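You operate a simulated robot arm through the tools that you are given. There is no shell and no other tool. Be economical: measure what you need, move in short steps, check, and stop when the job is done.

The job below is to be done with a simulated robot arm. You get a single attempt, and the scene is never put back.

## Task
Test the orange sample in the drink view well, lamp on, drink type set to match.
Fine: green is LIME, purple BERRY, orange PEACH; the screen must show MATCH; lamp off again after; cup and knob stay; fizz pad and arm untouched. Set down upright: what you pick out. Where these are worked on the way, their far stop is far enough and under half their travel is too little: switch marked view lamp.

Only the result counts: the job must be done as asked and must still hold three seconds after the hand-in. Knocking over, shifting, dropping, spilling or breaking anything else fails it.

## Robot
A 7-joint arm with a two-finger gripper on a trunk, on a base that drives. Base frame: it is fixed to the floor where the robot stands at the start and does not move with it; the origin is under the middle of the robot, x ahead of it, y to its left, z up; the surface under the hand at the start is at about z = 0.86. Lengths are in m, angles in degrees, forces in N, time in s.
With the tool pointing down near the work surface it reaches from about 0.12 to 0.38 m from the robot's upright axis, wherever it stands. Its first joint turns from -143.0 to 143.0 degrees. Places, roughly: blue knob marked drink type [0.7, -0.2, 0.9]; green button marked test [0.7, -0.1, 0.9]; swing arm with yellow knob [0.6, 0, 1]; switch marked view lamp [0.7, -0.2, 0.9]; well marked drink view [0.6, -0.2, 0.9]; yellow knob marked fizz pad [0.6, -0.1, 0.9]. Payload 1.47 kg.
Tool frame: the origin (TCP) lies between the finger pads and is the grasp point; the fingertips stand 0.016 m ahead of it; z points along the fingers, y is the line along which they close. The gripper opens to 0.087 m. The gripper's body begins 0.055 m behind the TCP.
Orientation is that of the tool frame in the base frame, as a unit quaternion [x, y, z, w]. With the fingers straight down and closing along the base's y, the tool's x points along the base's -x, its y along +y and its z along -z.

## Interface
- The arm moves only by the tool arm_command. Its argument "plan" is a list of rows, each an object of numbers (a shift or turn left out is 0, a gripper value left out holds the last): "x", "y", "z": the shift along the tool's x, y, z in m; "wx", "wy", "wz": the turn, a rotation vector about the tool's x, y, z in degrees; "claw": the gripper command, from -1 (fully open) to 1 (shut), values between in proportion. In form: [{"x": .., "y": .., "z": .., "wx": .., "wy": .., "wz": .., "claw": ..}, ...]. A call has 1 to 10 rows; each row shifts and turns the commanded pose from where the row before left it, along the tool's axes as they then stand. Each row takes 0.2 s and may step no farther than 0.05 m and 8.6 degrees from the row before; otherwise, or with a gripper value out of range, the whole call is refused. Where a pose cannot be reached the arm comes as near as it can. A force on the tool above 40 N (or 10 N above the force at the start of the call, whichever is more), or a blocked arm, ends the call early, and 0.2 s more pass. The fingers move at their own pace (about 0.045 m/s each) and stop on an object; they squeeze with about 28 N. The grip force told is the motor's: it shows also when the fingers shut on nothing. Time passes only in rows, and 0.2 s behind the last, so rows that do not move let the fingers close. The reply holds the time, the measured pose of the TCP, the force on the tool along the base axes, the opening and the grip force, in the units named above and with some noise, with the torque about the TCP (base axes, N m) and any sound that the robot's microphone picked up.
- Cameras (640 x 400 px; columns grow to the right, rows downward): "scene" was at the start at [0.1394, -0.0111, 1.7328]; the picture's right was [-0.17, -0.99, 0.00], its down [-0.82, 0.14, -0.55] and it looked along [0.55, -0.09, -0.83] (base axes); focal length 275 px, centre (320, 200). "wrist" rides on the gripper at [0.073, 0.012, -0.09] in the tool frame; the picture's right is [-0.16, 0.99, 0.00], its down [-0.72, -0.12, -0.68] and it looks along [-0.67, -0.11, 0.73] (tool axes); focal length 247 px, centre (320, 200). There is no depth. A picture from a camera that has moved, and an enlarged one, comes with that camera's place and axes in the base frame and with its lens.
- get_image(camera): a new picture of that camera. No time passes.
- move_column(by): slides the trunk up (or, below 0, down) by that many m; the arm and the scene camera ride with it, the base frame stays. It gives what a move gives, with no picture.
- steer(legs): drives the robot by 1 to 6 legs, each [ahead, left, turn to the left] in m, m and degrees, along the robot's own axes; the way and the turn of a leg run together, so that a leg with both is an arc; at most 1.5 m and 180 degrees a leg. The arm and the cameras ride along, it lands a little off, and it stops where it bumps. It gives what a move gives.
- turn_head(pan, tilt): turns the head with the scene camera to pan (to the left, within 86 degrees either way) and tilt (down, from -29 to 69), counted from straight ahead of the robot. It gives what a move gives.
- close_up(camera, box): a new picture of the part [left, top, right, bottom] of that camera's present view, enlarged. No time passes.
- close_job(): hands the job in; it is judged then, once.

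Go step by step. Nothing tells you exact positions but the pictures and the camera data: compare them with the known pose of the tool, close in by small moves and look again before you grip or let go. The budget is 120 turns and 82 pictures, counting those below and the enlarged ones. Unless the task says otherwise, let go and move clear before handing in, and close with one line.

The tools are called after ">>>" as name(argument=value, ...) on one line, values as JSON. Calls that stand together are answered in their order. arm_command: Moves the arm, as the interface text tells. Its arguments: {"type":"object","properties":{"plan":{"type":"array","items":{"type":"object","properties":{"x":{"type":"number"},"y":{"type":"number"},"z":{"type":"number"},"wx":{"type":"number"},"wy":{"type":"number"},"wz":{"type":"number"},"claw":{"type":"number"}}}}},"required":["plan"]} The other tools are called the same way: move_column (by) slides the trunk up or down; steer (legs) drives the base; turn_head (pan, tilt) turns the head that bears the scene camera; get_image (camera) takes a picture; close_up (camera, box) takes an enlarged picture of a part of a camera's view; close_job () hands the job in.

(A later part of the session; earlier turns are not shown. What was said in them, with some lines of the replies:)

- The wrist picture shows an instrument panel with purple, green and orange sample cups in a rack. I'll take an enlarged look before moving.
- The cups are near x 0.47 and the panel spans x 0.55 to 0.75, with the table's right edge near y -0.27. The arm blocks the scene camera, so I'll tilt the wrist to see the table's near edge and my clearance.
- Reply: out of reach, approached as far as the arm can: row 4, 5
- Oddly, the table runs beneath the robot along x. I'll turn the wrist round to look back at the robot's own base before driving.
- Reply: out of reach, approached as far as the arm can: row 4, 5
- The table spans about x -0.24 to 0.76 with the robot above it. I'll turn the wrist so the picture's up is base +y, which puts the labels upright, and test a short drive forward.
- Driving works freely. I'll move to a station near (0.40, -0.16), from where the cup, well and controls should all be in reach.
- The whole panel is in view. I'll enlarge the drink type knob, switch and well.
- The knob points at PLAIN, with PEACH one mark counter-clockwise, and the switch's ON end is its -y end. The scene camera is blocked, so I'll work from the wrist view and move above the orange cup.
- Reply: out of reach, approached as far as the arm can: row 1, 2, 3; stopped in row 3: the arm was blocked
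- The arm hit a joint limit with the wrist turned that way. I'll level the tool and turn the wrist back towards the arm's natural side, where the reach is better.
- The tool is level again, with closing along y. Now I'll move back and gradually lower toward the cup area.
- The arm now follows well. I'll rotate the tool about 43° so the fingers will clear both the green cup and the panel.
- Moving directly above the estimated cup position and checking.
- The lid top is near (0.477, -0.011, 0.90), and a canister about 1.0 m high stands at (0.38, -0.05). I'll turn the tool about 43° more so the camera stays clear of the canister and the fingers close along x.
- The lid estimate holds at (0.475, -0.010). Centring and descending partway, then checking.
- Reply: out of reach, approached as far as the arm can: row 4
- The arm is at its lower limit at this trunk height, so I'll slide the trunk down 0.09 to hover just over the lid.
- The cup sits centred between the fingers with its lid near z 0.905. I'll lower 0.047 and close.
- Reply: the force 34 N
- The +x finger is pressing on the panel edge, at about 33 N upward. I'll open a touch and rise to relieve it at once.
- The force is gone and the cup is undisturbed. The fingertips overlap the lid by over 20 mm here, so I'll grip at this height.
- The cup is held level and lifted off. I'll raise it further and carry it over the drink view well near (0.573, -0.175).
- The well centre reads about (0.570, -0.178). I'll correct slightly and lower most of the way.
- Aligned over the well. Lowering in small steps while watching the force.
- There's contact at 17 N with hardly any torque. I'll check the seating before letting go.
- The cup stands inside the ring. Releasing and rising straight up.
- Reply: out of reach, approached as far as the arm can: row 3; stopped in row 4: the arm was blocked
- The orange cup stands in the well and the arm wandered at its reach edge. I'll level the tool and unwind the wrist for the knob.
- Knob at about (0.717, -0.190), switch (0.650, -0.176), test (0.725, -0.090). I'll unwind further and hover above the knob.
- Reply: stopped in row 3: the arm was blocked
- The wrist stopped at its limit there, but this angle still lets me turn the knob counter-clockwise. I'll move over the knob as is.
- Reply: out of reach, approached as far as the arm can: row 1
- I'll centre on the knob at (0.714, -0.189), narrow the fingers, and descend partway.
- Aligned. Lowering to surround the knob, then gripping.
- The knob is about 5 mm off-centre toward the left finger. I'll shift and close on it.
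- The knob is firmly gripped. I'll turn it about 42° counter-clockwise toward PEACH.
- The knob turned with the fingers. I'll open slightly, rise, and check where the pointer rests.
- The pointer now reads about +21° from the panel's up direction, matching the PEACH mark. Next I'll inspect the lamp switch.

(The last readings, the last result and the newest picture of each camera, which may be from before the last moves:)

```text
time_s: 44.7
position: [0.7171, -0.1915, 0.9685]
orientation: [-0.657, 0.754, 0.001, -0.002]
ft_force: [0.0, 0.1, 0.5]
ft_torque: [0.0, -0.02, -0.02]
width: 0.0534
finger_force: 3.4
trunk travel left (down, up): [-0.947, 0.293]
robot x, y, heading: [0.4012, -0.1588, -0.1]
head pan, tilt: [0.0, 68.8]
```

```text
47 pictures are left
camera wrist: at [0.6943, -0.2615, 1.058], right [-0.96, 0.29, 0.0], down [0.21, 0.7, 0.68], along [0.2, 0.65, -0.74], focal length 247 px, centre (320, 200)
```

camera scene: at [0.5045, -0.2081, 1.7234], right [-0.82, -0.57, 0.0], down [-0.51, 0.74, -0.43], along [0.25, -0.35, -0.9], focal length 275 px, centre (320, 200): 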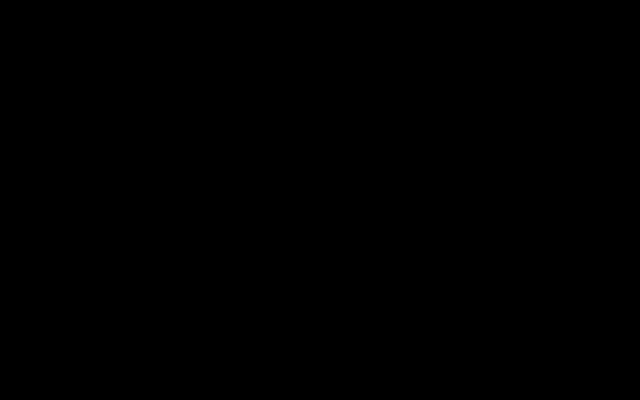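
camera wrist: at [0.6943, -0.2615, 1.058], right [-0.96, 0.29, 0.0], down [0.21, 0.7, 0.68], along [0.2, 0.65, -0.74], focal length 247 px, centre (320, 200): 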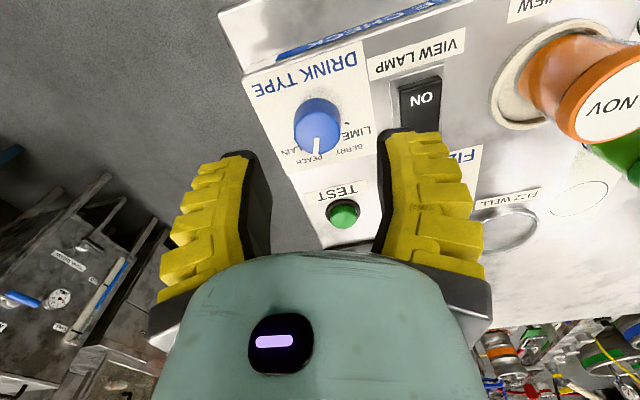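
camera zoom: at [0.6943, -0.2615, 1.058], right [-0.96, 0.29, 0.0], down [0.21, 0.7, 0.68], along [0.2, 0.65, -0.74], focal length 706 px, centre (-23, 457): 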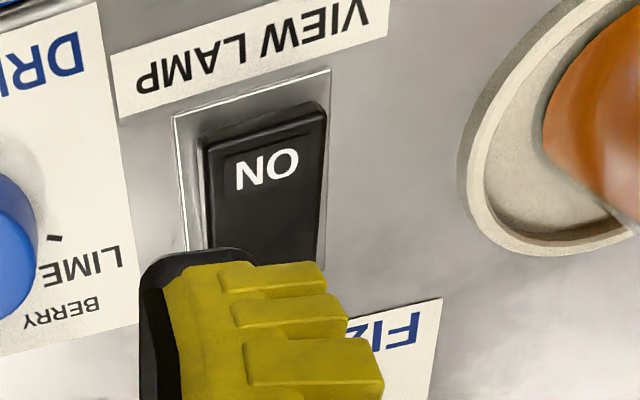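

The ON end stands raised, so the lamp is off. I'll close the fingers, move over the ON end near (0.650, -0.190), and tilt slightly so one edge presses there.

>>> arm_command(plan=[{"claw": 1, "x": 0.0098, "y": 0.0325}, {"x": 0.0098, "y": 0.0325}, {"wy": 7.5}, {"wy": 7.5}, {}, {}])

>>> get_image(camera="wrist")

```text
time_s: 46.1
position: [0.6481, -0.2035, 0.9675]
orientation: [-0.653, 0.746, -0.087, -0.1]
ft_force: [-1.2, 0.6, 0.2]
ft_torque: [-0.02, -0.02, -0.01]
width: 0.0
finger_force: 27.7
trunk travel left (down, up): [-0.947, 0.293]
robot x, y, heading: [0.3973, -0.1576, -0.2]
head pan, tilt: [0.0, 68.8]
```

```text
46 pictures are left
camera wrist: at [0.6296, -0.2479, 1.0729], right [-0.96, 0.28, -0.04], down [0.23, 0.85, 0.47], along [0.17, 0.44, -0.88], focal length 247 px, centre (320, 200)
```

wrist: 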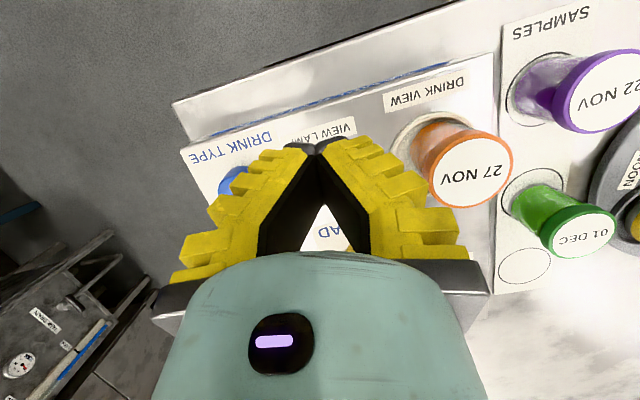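

Fingers are over the ON end. I'll descend vertically toward it in steps.

>>> arm_command(plan=[{"z": 0.0213, "x": -0.0057}, {"z": 0.0213, "x": -0.0057}, {"z": 0.0029, "x": -0.0008}, {}])

>>> get_image(camera="wrist")

```text
time_s: 47.1
position: [0.6485, -0.2042, 0.9211]
orientation: [-0.652, 0.746, -0.087, -0.1]
ft_force: [0.0, 0.8, -0.4]
ft_torque: [0.01, 0.01, 0.01]
width: 0.0
finger_force: 27.8
trunk travel left (down, up): [-0.947, 0.293]
robot x, y, heading: [0.4021, -0.158, -0.3]
head pan, tilt: [0.0, 68.8]
```

```text
45 pictures are left
camera wrist: at [0.6296, -0.2471, 1.0261], right [-0.96, 0.28, -0.04], down [0.23, 0.85, 0.47], along [0.17, 0.44, -0.88], focal length 247 px, centre (320, 200)
```

wrist: 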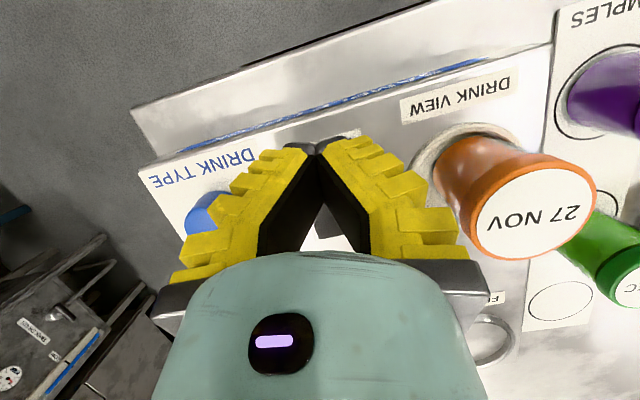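

No contact yet. Continuing down in 3–4 mm steps.

>>> arm_command(plan=[{"z": 0.0039, "x": -0.001}, {"z": 0.0039, "x": -0.001}, {}])

```text
time_s: 47.9
position: [0.648, -0.204, 0.9132]
orientation: [-0.653, 0.746, -0.086, -0.101]
ft_force: [-4.4, -1.1, 23.5]
ft_torque: [0.16, 0.1, 0.21]
width: 0.006
finger_force: 28.1
trunk travel left (down, up): [-0.947, 0.293]
robot x, y, heading: [0.3996, -0.1597, -0.1]
head pan, tilt: [0.0, 68.8]
```

Contact at 23 N. Pressing a little further.

>>> arm_command(plan=[{"z": 0.0019, "x": -0.0005}, {}, {}])

>>> close_up(camera="wrist", box=[220, 60, 440, 220])

```text
time_s: 48.3
position: [0.6479, -0.2038, 0.9124]
orientation: [-0.651, 0.748, -0.085, -0.102]
ft_force: [-3.5, 1.2, 37.8]
ft_torque: [0.34, 0.09, 0.01]
width: 0.006
finger_force: 28.4
trunk travel left (down, up): [-0.947, 0.293]
robot x, y, heading: [0.4, -0.161, -0.2]
head pan, tilt: [0.0, 68.8]
stopped in row 1: the force on the tool passed its limit at 47 N (the readings are from after the stop); the commanded pose is now the measured one
```

```text
2.50 times, centred on (330, 140) of wrist
camera zoom: at [0.6291, -0.2478, 1.018], right [-0.96, 0.29, -0.04], down [0.24, 0.85, 0.46], along [0.16, 0.44, -0.89], focal length 617 px, centre (295, 350)
```

zoom: 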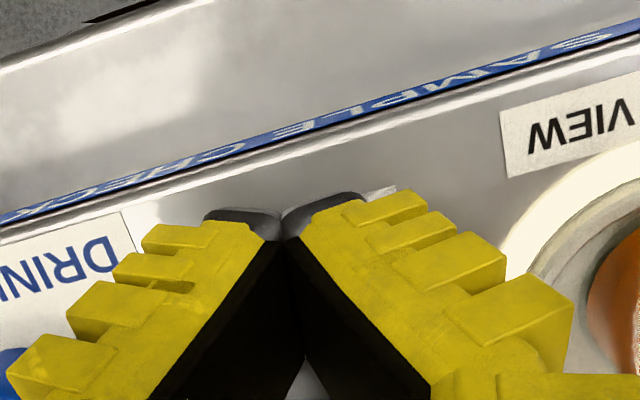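

It's now stiff, at a stop. I'll rise and look at the switch.

>>> arm_command(plan=[{"z": -0.0193, "x": 0.0052}, {"z": -0.0193, "x": 0.0052}, {"wy": -7.5}, {"wy": -7.5}, {"y": -0.04}, {}])

>>> get_image(camera="wrist")

```text
time_s: 49.7
position: [0.6927, -0.2053, 0.9522]
orientation: [-0.692, 0.722, -0.001, -0.004]
ft_force: [0.8, -0.1, -0.9]
ft_torque: [-0.01, 0.03, 0.0]
width: 0.0001
finger_force: 28.1
trunk travel left (down, up): [-0.947, 0.293]
robot x, y, heading: [0.4024, -0.1602, 0.1]
head pan, tilt: [0.0, 68.8]
```

```text
43 pictures are left
camera wrist: at [0.6767, -0.276, 1.0416], right [-0.98, 0.2, 0.0], down [0.15, 0.72, 0.68], along [0.13, 0.66, -0.74], focal length 247 px, centre (320, 200)
```

wrist: 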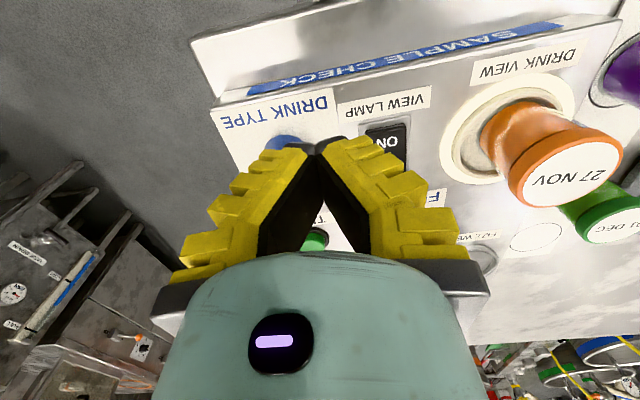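

Zooming in on the switch and well to see whether the lamp is lit.

>>> close_up(camera="wrist", box=[340, 50, 600, 210])

```text
2.46 times, centred on (470, 130) of wrist
camera zoom: at [0.6767, -0.276, 1.0416], right [-0.98, 0.2, 0.0], down [0.15, 0.72, 0.68], along [0.13, 0.66, -0.74], focal length 608 px, centre (-49, 372)
```

zoom: 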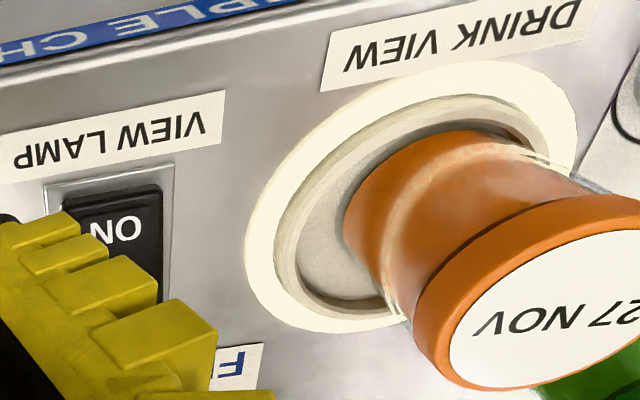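

The ring glows white, so the lamp is on. Next, the test button near (0.725, -0.090): I'll move above it, clear of the swing arm, whose bar end is near (0.65, -0.03).

>>> arm_command(plan=[{"x": -0.0388, "y": -0.009}, {"x": -0.0388, "y": -0.009}, {"x": -0.0388, "y": -0.009}, {}])

>>> get_image(camera="wrist")

```text
time_s: 50.7
position: [0.7284, -0.0996, 0.9509]
orientation: [-0.657, 0.754, 0.001, -0.004]
ft_force: [0.8, -0.1, 0.1]
ft_torque: [-0.02, -0.01, 0.0]
width: 0.0
finger_force: 28.0
trunk travel left (down, up): [-0.947, 0.293]
robot x, y, heading: [0.4012, -0.1581, -0.4]
head pan, tilt: [0.0, 68.8]
```

```text
41 pictures are left
camera wrist: at [0.7061, -0.1682, 1.0412], right [-0.96, 0.29, 0.0], down [0.22, 0.71, 0.68], along [0.19, 0.65, -0.74], focal length 247 px, centre (320, 200)
```

wrist: 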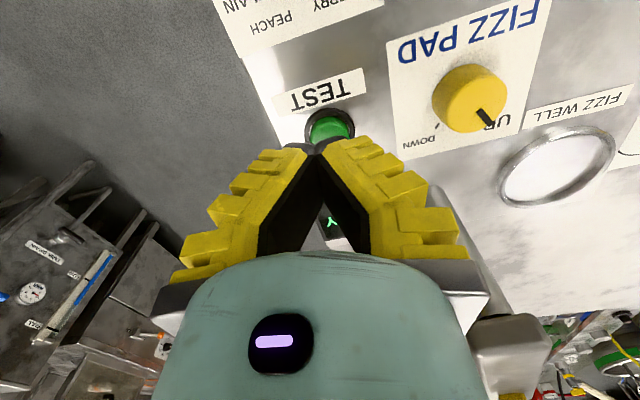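

Button at about (0.720, -0.094). Shifting and descending near it.

>>> arm_command(plan=[{"x": -0.004, "y": 0.0085}, {"z": 0.02}, {"z": 0.015}, {}])

>>> close_up(camera="wrist", box=[200, 60, 440, 240])

```text
time_s: 51.7
position: [0.7215, -0.0918, 0.9164]
orientation: [-0.657, 0.753, 0.0, -0.003]
ft_force: [0.4, -0.4, 0.6]
ft_torque: [0.01, -0.04, 0.03]
width: 0.0059
finger_force: 27.8
trunk travel left (down, up): [-0.947, 0.293]
robot x, y, heading: [0.4005, -0.1552, -0.4]
head pan, tilt: [0.0, 68.8]
```

```text
2.22 times, centred on (320, 150) of wrist
camera zoom: at [0.7004, -0.1615, 1.0065], right [-0.96, 0.29, 0.0], down [0.22, 0.7, 0.68], along [0.19, 0.65, -0.74], focal length 549 px, centre (320, 311)
```

zoom: 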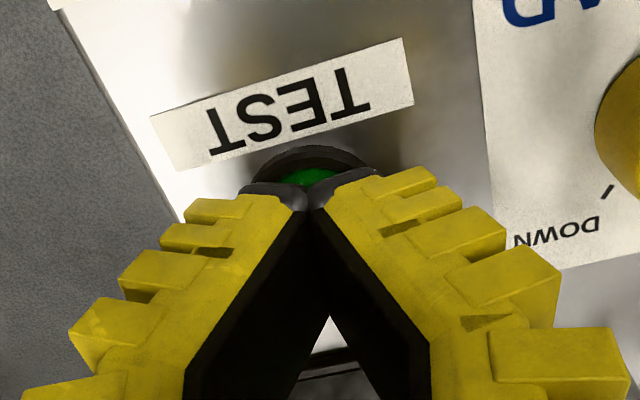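

The button sits inside a bezel about as wide as the fingertips, so I'll tilt away from the swing arm and press with a single edge.

>>> arm_command(plan=[{"z": -0.012, "x": -0.01}, {"wy": -7.5}, {"wy": -7.5}, {}])

>>> get_image(camera="wrist")

```text
time_s: 52.7
position: [0.7225, -0.0816, 0.9271]
orientation: [-0.652, 0.748, 0.087, 0.095]
ft_force: [-0.4, 0.4, -0.1]
ft_torque: [-0.03, -0.03, 0.01]
width: 0.0
finger_force: 28.3
trunk travel left (down, up): [-0.947, 0.293]
robot x, y, heading: [0.4021, -0.1595, -0.2]
head pan, tilt: [0.0, 68.8]
```

```text
39 pictures are left
camera wrist: at [0.6978, -0.1724, 0.9959], right [-0.96, 0.29, 0.04], down [0.19, 0.51, 0.84], along [0.22, 0.81, -0.54], focal length 247 px, centre (320, 200)
```

wrist: 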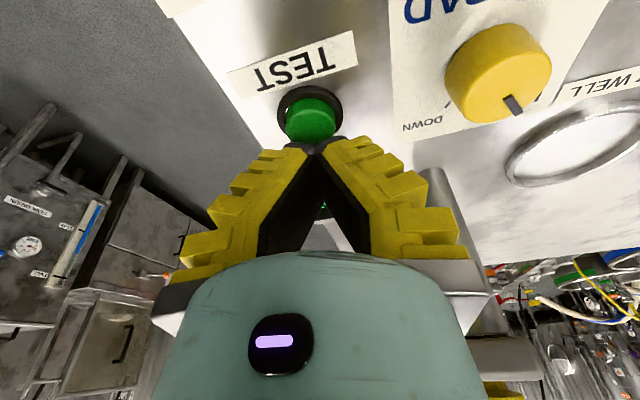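

The button protrudes and the edge lines up with it. Pressing down in steps.

>>> arm_command(plan=[{"z": 0.0097, "x": 0.0026}, {"z": 0.0039, "x": 0.001}, {"z": 0.0029, "x": 0.0008}, {}])

>>> get_image(camera="wrist")

```text
time_s: 53.7
position: [0.7237, -0.0801, 0.9111]
orientation: [-0.652, 0.747, 0.087, 0.097]
ft_force: [-4.0, 0.4, 18.1]
ft_torque: [-0.12, 0.07, -0.11]
width: 0.0059
finger_force: 28.1
trunk travel left (down, up): [-0.947, 0.293]
robot x, y, heading: [0.4012, -0.1569, -0.2]
head pan, tilt: [0.0, 68.8]
heard: click
```

```text
38 pictures are left
camera wrist: at [0.699, -0.1714, 0.9792], right [-0.96, 0.29, 0.04], down [0.19, 0.5, 0.84], along [0.22, 0.82, -0.54], focal length 247 px, centre (320, 200)
```

wrist: 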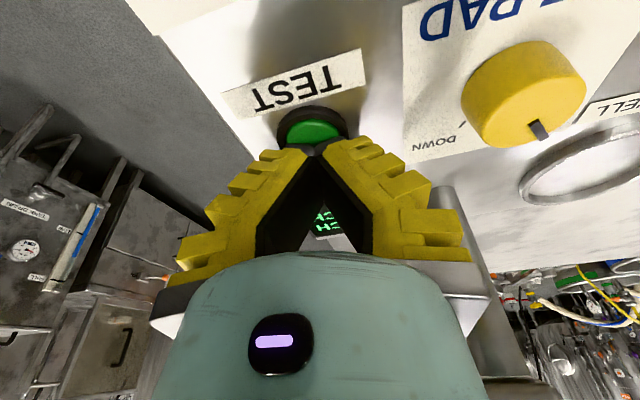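

Click heard, and the screen changed. I'll rise, level, and read the screen.

>>> arm_command(plan=[{"z": -0.029, "x": -0.0078}, {"z": -0.0145, "x": -0.0039}, {"wy": 7.5}, {"wy": 7.5}, {"x": 0.04}, {"x": 0.04}, {}])

>>> get_image(camera="wrist")

```text
time_s: 55.5
position: [0.7364, -0.1375, 0.9622]
orientation: [-0.68, 0.733, -0.003, 0.025]
ft_force: [0.3, -1.5, 0.4]
ft_torque: [0.03, -0.01, 0.01]
width: 0.0001
finger_force: 27.4
trunk travel left (down, up): [-0.947, 0.293]
robot x, y, heading: [0.4029, -0.1564, 0.0]
head pan, tilt: [0.0, 68.8]
stopped in row 7: the arm was blocked; the commanded pose is now the measured one
```

```text
37 pictures are left
camera wrist: at [0.715, -0.2114, 1.0483], right [-0.97, 0.23, -0.03], down [0.14, 0.69, 0.71], along [0.19, 0.68, -0.71], focal length 247 px, centre (320, 200)
```

wrist: 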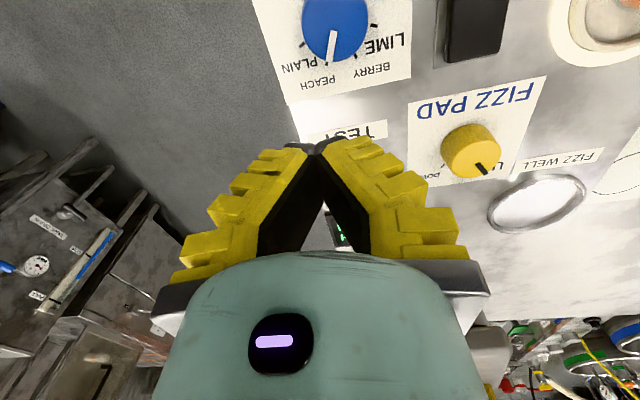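

The fingers hide the screen, so I'll open them here (clear height) to see between them.

>>> arm_command(plan=[{"z": -0.01, "claw": -0.6}, {}, {}, {}])

>>> close_up(camera="wrist", box=[220, 120, 460, 280])

```text
time_s: 56.5
position: [0.7416, -0.1316, 0.9734]
orientation: [-0.687, 0.726, -0.004, 0.031]
ft_force: [0.2, -0.8, 0.2]
ft_torque: [0.0, -0.01, 0.02]
width: 0.0731
finger_force: 2.7
trunk travel left (down, up): [-0.947, 0.293]
robot x, y, heading: [0.3996, -0.1568, -0.3]
head pan, tilt: [0.0, 68.8]
```

```text
2.50 times, centred on (340, 200) of wrist
camera zoom: at [0.7206, -0.207, 1.0587], right [-0.98, 0.21, -0.04], down [0.12, 0.69, 0.71], along [0.18, 0.69, -0.7], focal length 617 px, centre (270, 200)
```

zoom: 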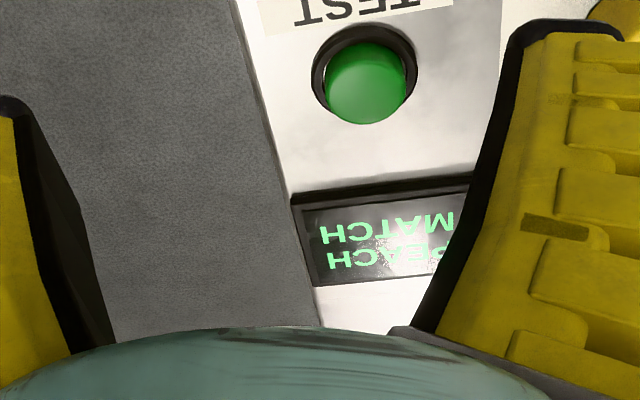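

The screen reads PEACH MATCH. Now I'll switch the lamp off by pressing the rocker's +y end, after levelling and moving over it with fingers closed.

>>> arm_command(plan=[{"wx": -2.8, "wy": 2.3, "claw": 1}, {"x": 0.0157, "y": 0.0297}, {"x": 0.0157, "y": 0.0297}, {"x": 0.0157, "y": 0.0297}, {}, {}])

>>> get_image(camera="wrist")

```text
time_s: 58.1
position: [0.7681, -0.0701, 0.9987]
orientation: [-0.673, 0.726, -0.004, 0.146]
ft_force: [0.2, 0.5, 0.7]
ft_torque: [0.02, -0.01, -0.02]
width: 0.0
finger_force: 28.4
trunk travel left (down, up): [-0.947, 0.293]
robot x, y, heading: [0.4023, -0.1613, -0.3]
head pan, tilt: [0.0, 68.8]
stopped in row 6: the arm was blocked; the commanded pose is now the measured one
```

```text
35 pictures are left
camera wrist: at [0.7322, -0.157, 1.0666], right [-0.95, 0.25, -0.17], down [0.0, 0.57, 0.82], along [0.3, 0.78, -0.54], focal length 247 px, centre (320, 200)
```

wrist: 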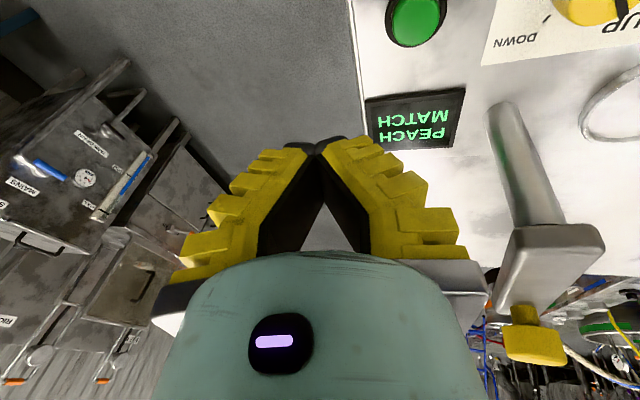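

The arm drifted the wrong way, in some awkward joint configuration. I'll raise the trunk to lift everything clear before sorting it out.

>>> move_column(by=0.1)

>>> get_image(camera="wrist")

```text
time_s: 59.4
position: [0.7658, -0.0709, 1.0978]
orientation: [-0.672, 0.727, -0.004, 0.143]
ft_force: [0.6, -0.2, -0.1]
ft_torque: [-0.02, -0.04, -0.02]
width: 0.0
finger_force: 27.9
trunk travel left (down, up): [-1.047, 0.193]
robot x, y, heading: [0.4006, -0.1599, -0.3]
head pan, tilt: [0.0, 68.8]
```

```text
34 pictures are left
camera wrist: at [0.7304, -0.1583, 1.1662], right [-0.95, 0.25, -0.16], down [0.01, 0.57, 0.82], along [0.3, 0.78, -0.55], focal length 247 px, centre (320, 200)
```

wrist: 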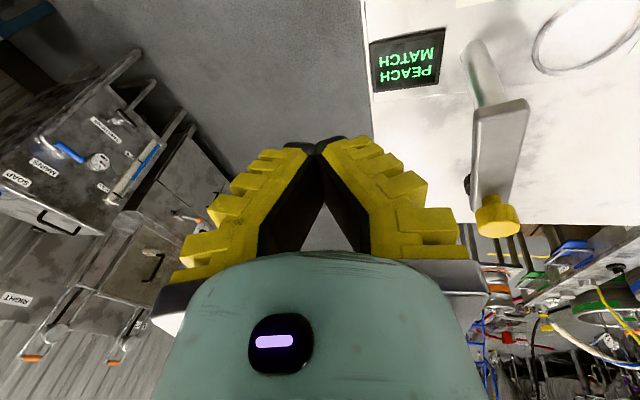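

The swing arm looks untouched. I'll level the tool and unwind the wrist somewhat.

>>> arm_command(plan=[{"wx": -5.65, "wy": 5.8}, {"wx": -5.65, "wy": 5.8}, {"wz": 8.5}, {"wz": 8.5}, {"wz": 8.5}, {"wz": 8.5}, {}])

```text
time_s: 61.0
position: [0.7649, -0.0741, 1.0968]
orientation: [-0.431, 0.902, -0.001, -0.001]
ft_force: [0.4, 0.2, -0.2]
ft_torque: [0.03, -0.01, 0.0]
width: 0.0
finger_force: 28.4
trunk travel left (down, up): [-1.047, 0.193]
robot x, y, heading: [0.395, -0.1576, 0.1]
head pan, tilt: [0.0, 68.8]
```

Level and steady. I'll unwind to the original tool orientation, where the closed fingertips are narrow along the rocker and need no tilt.

>>> arm_command(plan=[{"wz": 8.5}, {"wz": 8.5}, {"wz": 8.5}, {"wz": 8.5}, {"wz": 8.5}, {"wz": 8.5}, {}])

>>> get_image(camera="wrist")

```text
time_s: 62.6
position: [0.7638, -0.0745, 1.0981]
orientation: [0.0, 1.0, 0.0, 0.0]
ft_force: [0.7, -0.1, 0.4]
ft_torque: [-0.02, 0.02, 0.02]
width: 0.0001
finger_force: 28.5
trunk travel left (down, up): [-1.047, 0.193]
robot x, y, heading: [0.4024, -0.1578, -0.1]
head pan, tilt: [0.0, 68.8]
```

```text
33 pictures are left
camera wrist: at [0.69, -0.0628, 1.1867], right [0.16, 0.99, 0.0], down [0.72, -0.11, 0.68], along [0.67, -0.11, -0.73], focal length 247 px, centre (320, 200)
```

wrist: 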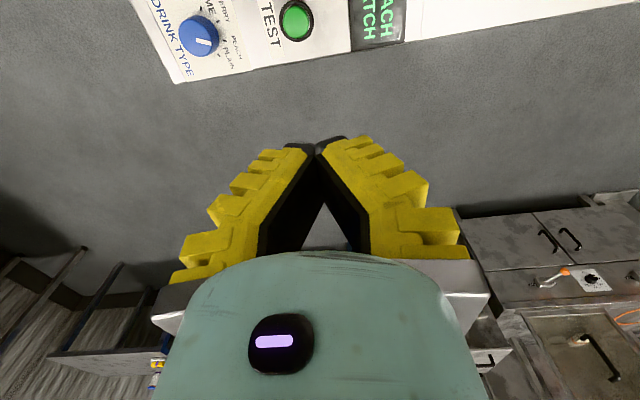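

Moving right first, away from the swing arm, then back over the switch.

>>> arm_command(plan=[{"y": -0.045}, {"y": -0.045}, {"x": 0.035}, {"x": 0.035}, {}])

>>> get_image(camera="wrist")

```text
time_s: 64.0
position: [0.8108, -0.1682, 1.1229]
orientation: [-0.009, 0.994, -0.006, 0.112]
ft_force: [-0.2, -0.2, -0.1]
ft_torque: [0.01, 0.0, 0.0]
width: 0.0
finger_force: 28.3
trunk travel left (down, up): [-1.047, 0.193]
robot x, y, heading: [0.4028, -0.1588, -0.1]
head pan, tilt: [0.0, 68.8]
stopped in row 5: the arm was blocked; the commanded pose is now the measured one
```

```text
32 pictures are left
camera wrist: at [0.7183, -0.1577, 1.194], right [0.14, 0.99, 0.02], down [0.56, -0.09, 0.83], along [0.82, -0.1, -0.56], focal length 247 px, centre (320, 200)
```

wrist: 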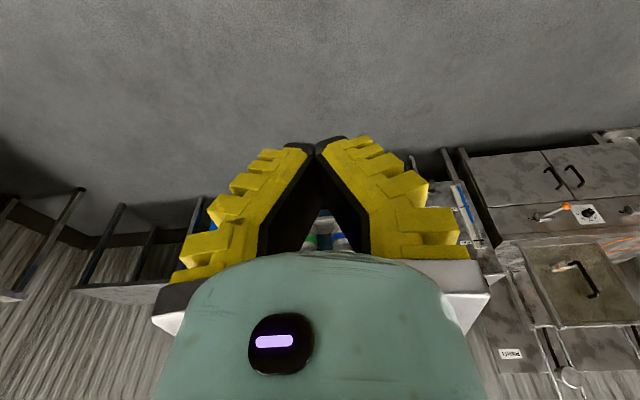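

Inward radial moves fail in this posture, so I'll level the tool and use the base for horizontal motion and the trunk for vertical, leaving the arm posture fixed.

>>> arm_command(plan=[{"wy": 6.4}, {"wy": 6.4, "wx": -0.6}, {}])

```text
time_s: 64.8
position: [0.804, -0.1679, 1.1209]
orientation: [-0.01, 1.0, -0.002, -0.007]
ft_force: [0.2, 0.2, 0.3]
ft_torque: [-0.01, 0.03, -0.01]
width: 0.0
finger_force: 28.2
trunk travel left (down, up): [-1.047, 0.193]
robot x, y, heading: [0.3967, -0.1575, -0.2]
head pan, tilt: [0.0, 68.8]
```

Driving back so the fingertips come over the switch.

>>> steer(legs=[[-0.12, 0.005, 0]])

>>> get_image(camera="wrist")

```text
time_s: 66.1
position: [0.6824, -0.1622, 1.1215]
orientation: [-0.01, 1.0, -0.002, -0.005]
ft_force: [-0.4, -0.6, 0.6]
ft_torque: [0.0, -0.02, 0.0]
width: 0.0
finger_force: 28.1
trunk travel left (down, up): [-1.047, 0.193]
robot x, y, heading: [0.2775, -0.1517, -0.0]
head pan, tilt: [0.0, 68.8]
```

```text
31 pictures are left
camera wrist: at [0.6084, -0.1522, 1.2115], right [0.14, 0.99, -0.01], down [0.73, -0.1, 0.67], along [0.67, -0.1, -0.74], focal length 247 px, centre (320, 200)
```

wrist: 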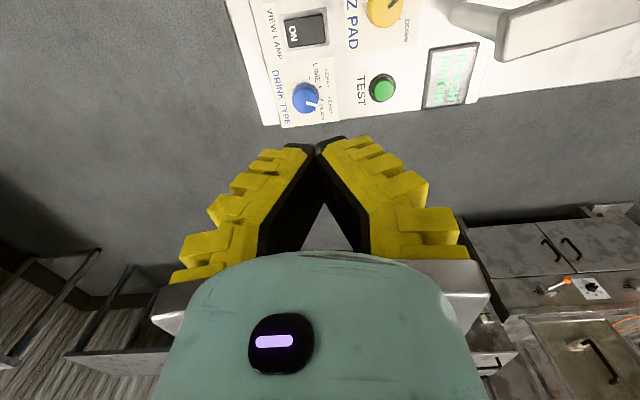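

Driving the last 32 mm, then lowering the trunk to a safe hover.

>>> steer(legs=[[-0.032, 0.0, 0]])

>>> move_column(by=-0.16)

>>> get_image(camera="wrist")

```text
time_s: 66.9
position: [0.6495, -0.1636, 1.1209]
orientation: [-0.009, 1.0, -0.002, -0.004]
ft_force: [-0.2, -0.1, -0.6]
ft_torque: [0.03, 0.03, -0.02]
width: 0.0
finger_force: 28.1
trunk travel left (down, up): [-1.047, 0.193]
robot x, y, heading: [0.2435, -0.1568, -0.4]
head pan, tilt: [0.0, 68.8]
```

```text
time_s: 68.7
position: [0.6483, -0.1632, 0.961]
orientation: [-0.009, 1.0, -0.002, -0.004]
ft_force: [1.0, -0.2, -0.7]
ft_torque: [0.0, -0.02, 0.02]
width: 0.0
finger_force: 28.5
trunk travel left (down, up): [-0.887, 0.353]
robot x, y, heading: [0.2428, -0.1538, -0.2]
head pan, tilt: [0.0, 68.8]
```

```text
30 pictures are left
camera wrist: at [0.5758, -0.1521, 1.0516], right [0.14, 0.99, -0.01], down [0.73, -0.1, 0.67], along [0.67, -0.1, -0.74], focal length 247 px, centre (320, 200)
```

wrist: 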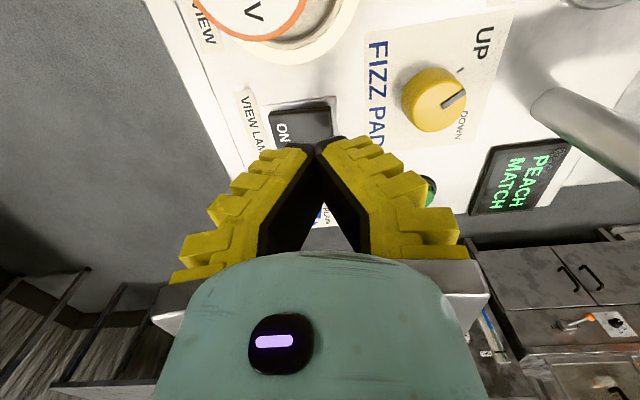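

The closed tips are over the rocker's +y end, well clear of the fizz knob and cup. Lowering to near contact.

>>> move_column(by=-0.045)

>>> close_up(camera="wrist", box=[200, 60, 480, 240])

```text
time_s: 69.6
position: [0.649, -0.1632, 0.917]
orientation: [-0.01, 1.0, -0.002, -0.004]
ft_force: [-0.7, 0.2, 1.1]
ft_torque: [0.06, 0.01, 0.0]
width: 0.0
finger_force: 28.4
trunk travel left (down, up): [-0.842, 0.398]
robot x, y, heading: [0.2405, -0.1504, -0.5]
head pan, tilt: [0.0, 68.8]
```

```text
2.22 times, centred on (340, 150) of wrist
camera zoom: at [0.5758, -0.1522, 1.0066], right [0.14, 0.99, -0.01], down [0.73, -0.1, 0.67], along [0.67, -0.1, -0.74], focal length 549 px, centre (276, 311)
```

zoom: 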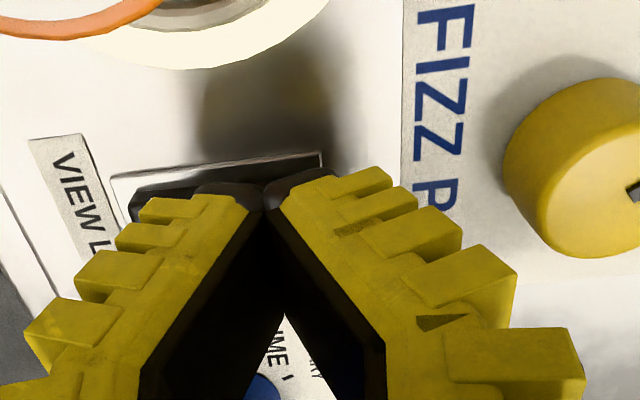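

Well placed. Pressing down in small steps.

>>> arm_command(plan=[{"z": 0.004}, {"z": 0.003}, {"z": 0.002}, {}])

```text
time_s: 70.2
position: [0.6495, -0.1633, 0.9142]
orientation: [-0.009, 1.0, -0.001, -0.005]
ft_force: [-9.3, 2.2, 28.4]
ft_torque: [-0.34, -0.02, -0.12]
width: 0.0
finger_force: 28.1
trunk travel left (down, up): [-0.842, 0.398]
robot x, y, heading: [0.2446, -0.1532, -0.4]
head pan, tilt: [0.0, 68.8]
stopped in row 2: the force on the tool passed its limit at 52 N (the readings are from after the stop); the commanded pose is now the measured one
```

There was a sharp stop at 52 N. I'll back off and see whether the lamp went out.

>>> move_column(by=0.05)

>>> get_image(camera="wrist")

>>> close_up(camera="wrist", box=[200, 0, 420, 160])

```text
time_s: 71.1
position: [0.6477, -0.1634, 0.9616]
orientation: [-0.009, 1.0, -0.001, -0.005]
ft_force: [-0.5, -0.3, -0.7]
ft_torque: [0.02, 0.03, 0.0]
width: 0.0001
finger_force: 28.1
trunk travel left (down, up): [-0.892, 0.348]
robot x, y, heading: [0.2419, -0.1506, -0.3]
head pan, tilt: [0.0, 68.8]
```

```text
28 pictures are left
camera wrist: at [0.5758, -0.1522, 1.0517], right [0.14, 0.99, -0.01], down [0.73, -0.1, 0.67], along [0.67, -0.1, -0.74], focal length 247 px, centre (320, 200)
```

wrist: 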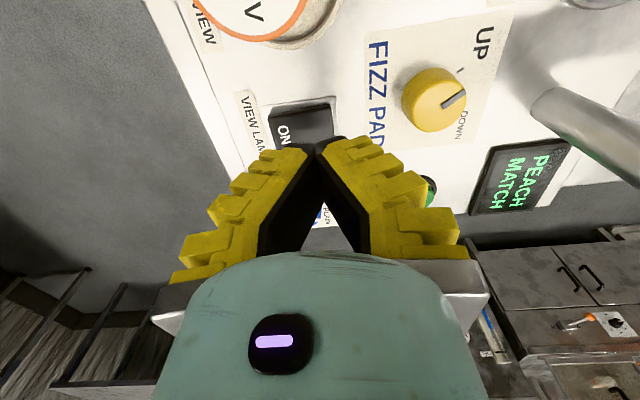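

```text
2.50 times, centred on (310, 80) of wrist
camera zoom: at [0.5758, -0.1522, 1.0517], right [0.14, 0.99, -0.01], down [0.73, -0.1, 0.67], along [0.67, -0.1, -0.74], focal length 617 px, centre (345, 500)
```

zoom: 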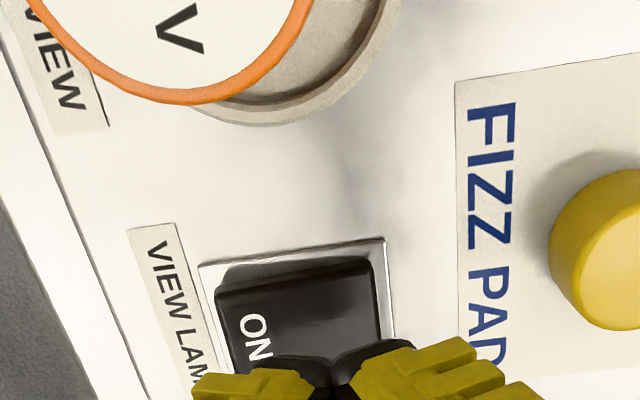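

The ring is dark again, the ON end is raised, and the screen still shows PEACH MATCH. I'll lift clear and do a final overall check.

>>> move_column(by=0.25)

>>> steer(legs=[[-0.12, 0.0, 0]])

>>> get_image(camera="wrist")

>>> close_up(camera="wrist", box=[160, 0, 400, 150])

```text
time_s: 73.7
position: [0.6494, -0.1639, 1.2113]
orientation: [-0.01, 1.0, -0.002, -0.005]
ft_force: [0.4, 0.3, 0.2]
ft_torque: [-0.02, -0.01, 0.01]
width: 0.0
finger_force: 28.0
trunk travel left (down, up): [-1.142, 0.098]
robot x, y, heading: [0.2453, -0.1511, 0.1]
head pan, tilt: [0.0, 68.8]
```

```text
time_s: 74.9
position: [0.5321, -0.1622, 1.2118]
orientation: [-0.01, 1.0, -0.001, -0.006]
ft_force: [0.2, -0.7, 0.3]
ft_torque: [-0.04, -0.02, 0.0]
width: 0.0003
finger_force: 27.8
trunk travel left (down, up): [-1.142, 0.098]
robot x, y, heading: [0.1248, -0.1508, -0.1]
head pan, tilt: [0.0, 68.8]
```

```text
26 pictures are left
camera wrist: at [0.4576, -0.1517, 1.3017], right [0.14, 0.99, -0.01], down [0.73, -0.1, 0.67], along [0.67, -0.1, -0.74], focal length 247 px, centre (320, 200)
```

wrist: 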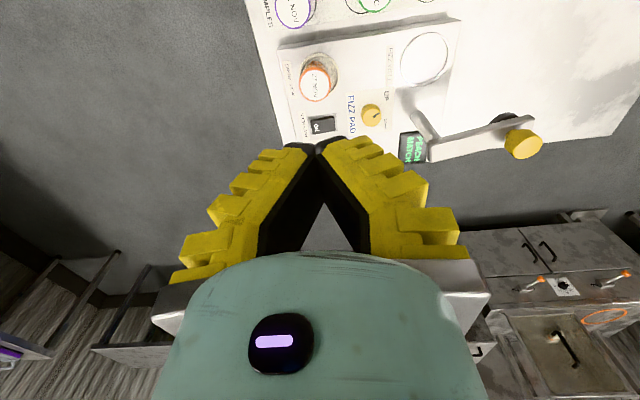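

```text
2.67 times, centred on (280, 75) of wrist
camera zoom: at [0.4576, -0.1517, 1.3017], right [0.14, 0.99, -0.01], down [0.73, -0.1, 0.67], along [0.67, -0.1, -0.74], focal length 659 px, centre (427, 533)
```

zoom: 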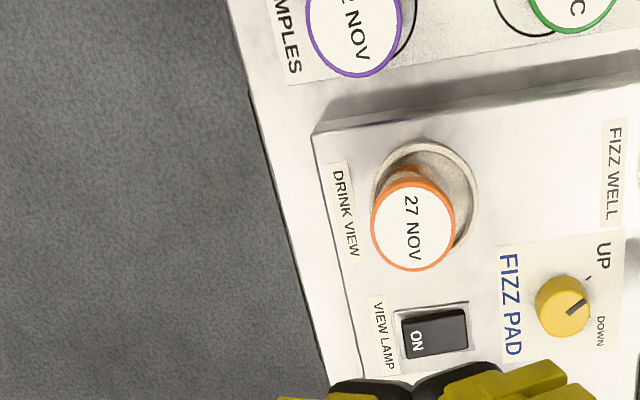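

The orange sample tested as PEACH MATCH: its cup stands upright in the drink view well, the knob is on PEACH, the lamp is off again, and the arm is clear, so I'm handing in.

>>> close_job()

```text
The job is handed in.
```

The orange sample was tested in the drink view well with the lamp on, and the screen shows PEACH MATCH. The lamp is off again, the cup stands upright in the well and the knob is still on PEACH. The fizz pad and swing arm look untouched in the last picture.
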